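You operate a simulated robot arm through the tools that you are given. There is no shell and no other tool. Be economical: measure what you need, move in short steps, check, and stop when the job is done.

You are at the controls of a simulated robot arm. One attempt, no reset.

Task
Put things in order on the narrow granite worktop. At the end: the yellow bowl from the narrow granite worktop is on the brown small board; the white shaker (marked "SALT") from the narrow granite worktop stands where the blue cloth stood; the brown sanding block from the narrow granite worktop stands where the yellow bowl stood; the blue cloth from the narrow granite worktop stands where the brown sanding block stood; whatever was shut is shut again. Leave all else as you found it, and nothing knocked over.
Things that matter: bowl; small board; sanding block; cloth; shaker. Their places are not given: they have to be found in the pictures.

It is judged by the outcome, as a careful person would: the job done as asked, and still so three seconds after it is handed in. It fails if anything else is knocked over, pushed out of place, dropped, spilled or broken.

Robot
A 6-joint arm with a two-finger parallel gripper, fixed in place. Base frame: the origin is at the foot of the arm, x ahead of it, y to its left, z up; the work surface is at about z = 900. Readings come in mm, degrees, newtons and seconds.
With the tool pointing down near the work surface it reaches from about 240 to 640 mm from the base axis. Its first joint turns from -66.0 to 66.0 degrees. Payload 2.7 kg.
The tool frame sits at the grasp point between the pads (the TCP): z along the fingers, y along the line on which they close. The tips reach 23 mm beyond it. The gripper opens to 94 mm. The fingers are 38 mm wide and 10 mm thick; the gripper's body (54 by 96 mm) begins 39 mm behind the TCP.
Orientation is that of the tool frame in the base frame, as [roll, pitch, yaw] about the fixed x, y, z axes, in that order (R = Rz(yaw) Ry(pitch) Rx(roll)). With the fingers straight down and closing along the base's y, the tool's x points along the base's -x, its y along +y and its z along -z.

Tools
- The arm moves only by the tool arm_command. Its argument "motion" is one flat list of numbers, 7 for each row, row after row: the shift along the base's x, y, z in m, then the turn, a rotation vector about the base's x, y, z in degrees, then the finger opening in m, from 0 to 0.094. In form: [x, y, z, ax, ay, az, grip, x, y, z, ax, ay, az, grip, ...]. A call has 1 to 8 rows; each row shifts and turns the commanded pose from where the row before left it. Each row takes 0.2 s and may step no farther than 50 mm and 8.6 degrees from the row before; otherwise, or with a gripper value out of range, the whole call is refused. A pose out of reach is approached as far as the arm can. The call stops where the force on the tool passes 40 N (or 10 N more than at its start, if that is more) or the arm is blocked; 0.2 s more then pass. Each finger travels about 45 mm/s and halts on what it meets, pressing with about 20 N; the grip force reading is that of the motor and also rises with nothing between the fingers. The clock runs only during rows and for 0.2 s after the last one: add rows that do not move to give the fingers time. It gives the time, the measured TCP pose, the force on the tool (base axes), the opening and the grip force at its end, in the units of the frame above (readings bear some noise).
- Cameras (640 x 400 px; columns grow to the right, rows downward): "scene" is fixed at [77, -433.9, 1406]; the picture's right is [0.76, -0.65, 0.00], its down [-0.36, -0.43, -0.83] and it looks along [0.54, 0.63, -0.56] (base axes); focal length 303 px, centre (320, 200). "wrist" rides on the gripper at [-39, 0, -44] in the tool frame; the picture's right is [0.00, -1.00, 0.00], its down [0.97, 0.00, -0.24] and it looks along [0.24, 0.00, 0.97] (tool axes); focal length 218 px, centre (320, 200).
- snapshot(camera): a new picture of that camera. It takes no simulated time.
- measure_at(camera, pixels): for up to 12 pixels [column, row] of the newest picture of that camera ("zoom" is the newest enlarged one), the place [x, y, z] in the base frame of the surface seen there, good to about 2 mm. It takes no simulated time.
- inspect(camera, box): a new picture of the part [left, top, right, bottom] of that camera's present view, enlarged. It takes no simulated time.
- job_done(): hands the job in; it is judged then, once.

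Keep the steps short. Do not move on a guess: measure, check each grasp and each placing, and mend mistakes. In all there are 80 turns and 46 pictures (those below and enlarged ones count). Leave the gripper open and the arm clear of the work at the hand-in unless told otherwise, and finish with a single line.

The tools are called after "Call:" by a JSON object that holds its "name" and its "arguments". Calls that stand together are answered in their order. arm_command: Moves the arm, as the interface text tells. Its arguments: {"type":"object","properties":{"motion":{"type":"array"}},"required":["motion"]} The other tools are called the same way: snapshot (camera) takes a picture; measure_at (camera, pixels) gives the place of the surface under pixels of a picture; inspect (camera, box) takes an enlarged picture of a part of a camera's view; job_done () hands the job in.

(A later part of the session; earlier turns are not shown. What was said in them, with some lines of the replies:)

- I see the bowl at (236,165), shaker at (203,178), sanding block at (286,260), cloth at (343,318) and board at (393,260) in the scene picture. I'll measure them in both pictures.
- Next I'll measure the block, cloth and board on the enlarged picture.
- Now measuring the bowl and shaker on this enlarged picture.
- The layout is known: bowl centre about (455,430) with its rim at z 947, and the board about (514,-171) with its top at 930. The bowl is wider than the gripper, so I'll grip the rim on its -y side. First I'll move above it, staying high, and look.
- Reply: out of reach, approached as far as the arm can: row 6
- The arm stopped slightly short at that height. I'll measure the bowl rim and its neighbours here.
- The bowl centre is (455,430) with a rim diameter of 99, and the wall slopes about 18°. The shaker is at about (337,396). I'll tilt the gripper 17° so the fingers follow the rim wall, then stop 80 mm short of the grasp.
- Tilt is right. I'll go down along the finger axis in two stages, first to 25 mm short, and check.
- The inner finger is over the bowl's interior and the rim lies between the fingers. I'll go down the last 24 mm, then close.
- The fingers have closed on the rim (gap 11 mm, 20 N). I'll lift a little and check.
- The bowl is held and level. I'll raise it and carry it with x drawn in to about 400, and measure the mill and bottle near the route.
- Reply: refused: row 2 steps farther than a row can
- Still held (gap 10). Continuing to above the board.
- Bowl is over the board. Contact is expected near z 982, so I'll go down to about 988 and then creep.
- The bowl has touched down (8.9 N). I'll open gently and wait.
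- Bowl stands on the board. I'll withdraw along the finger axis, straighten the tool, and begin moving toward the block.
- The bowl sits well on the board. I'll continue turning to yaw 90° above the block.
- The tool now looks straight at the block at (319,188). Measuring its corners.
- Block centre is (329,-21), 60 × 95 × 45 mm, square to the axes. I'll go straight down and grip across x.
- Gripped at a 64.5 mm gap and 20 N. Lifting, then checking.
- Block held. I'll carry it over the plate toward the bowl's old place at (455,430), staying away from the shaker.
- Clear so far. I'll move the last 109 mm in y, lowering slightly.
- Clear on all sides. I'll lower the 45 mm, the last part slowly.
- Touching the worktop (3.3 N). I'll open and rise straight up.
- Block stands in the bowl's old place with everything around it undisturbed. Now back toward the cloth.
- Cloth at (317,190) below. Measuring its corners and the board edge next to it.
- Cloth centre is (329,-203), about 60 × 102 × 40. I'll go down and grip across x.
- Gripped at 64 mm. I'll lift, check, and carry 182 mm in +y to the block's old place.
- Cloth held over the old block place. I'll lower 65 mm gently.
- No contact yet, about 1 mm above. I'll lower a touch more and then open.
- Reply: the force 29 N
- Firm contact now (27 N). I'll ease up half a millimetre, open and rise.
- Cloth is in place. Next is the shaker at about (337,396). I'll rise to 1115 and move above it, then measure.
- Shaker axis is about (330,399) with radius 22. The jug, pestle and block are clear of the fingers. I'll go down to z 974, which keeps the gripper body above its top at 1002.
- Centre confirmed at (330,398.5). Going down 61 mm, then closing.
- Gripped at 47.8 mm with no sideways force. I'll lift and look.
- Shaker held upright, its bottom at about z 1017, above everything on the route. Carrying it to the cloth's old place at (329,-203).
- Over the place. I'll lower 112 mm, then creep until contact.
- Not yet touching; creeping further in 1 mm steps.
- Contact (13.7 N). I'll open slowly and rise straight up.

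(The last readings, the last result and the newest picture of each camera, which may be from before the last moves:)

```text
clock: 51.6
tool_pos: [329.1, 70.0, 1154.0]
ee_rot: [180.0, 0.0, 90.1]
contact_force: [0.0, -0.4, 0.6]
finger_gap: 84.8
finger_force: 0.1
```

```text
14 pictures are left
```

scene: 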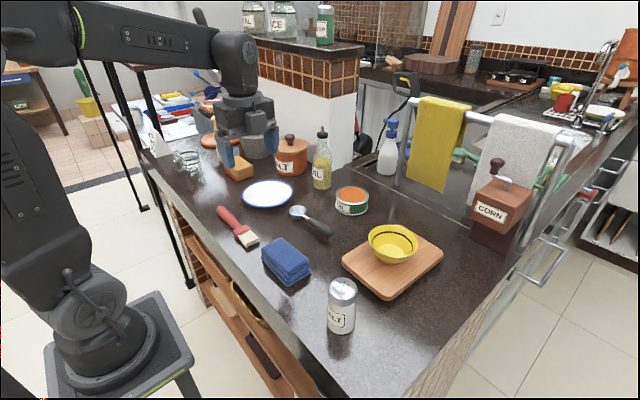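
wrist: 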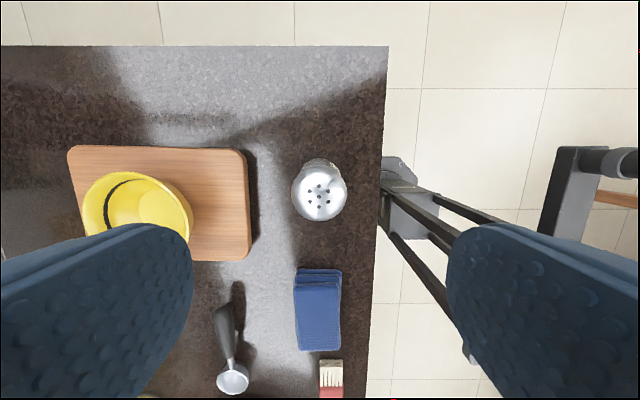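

Everything stands in its asked place, nothing has been disturbed, and the gripper is open and clear. Handing in.

Call:
{"name": "job_done", "arguments": {}}

```text
The job is handed in.
```

Done: the yellow bowl is on the small board, the SALT shaker is where the cloth was, the sanding block is where the bowl was, and the cloth is where the block was; I opened nothing, and the last pictures show nothing else moved or knocked over.
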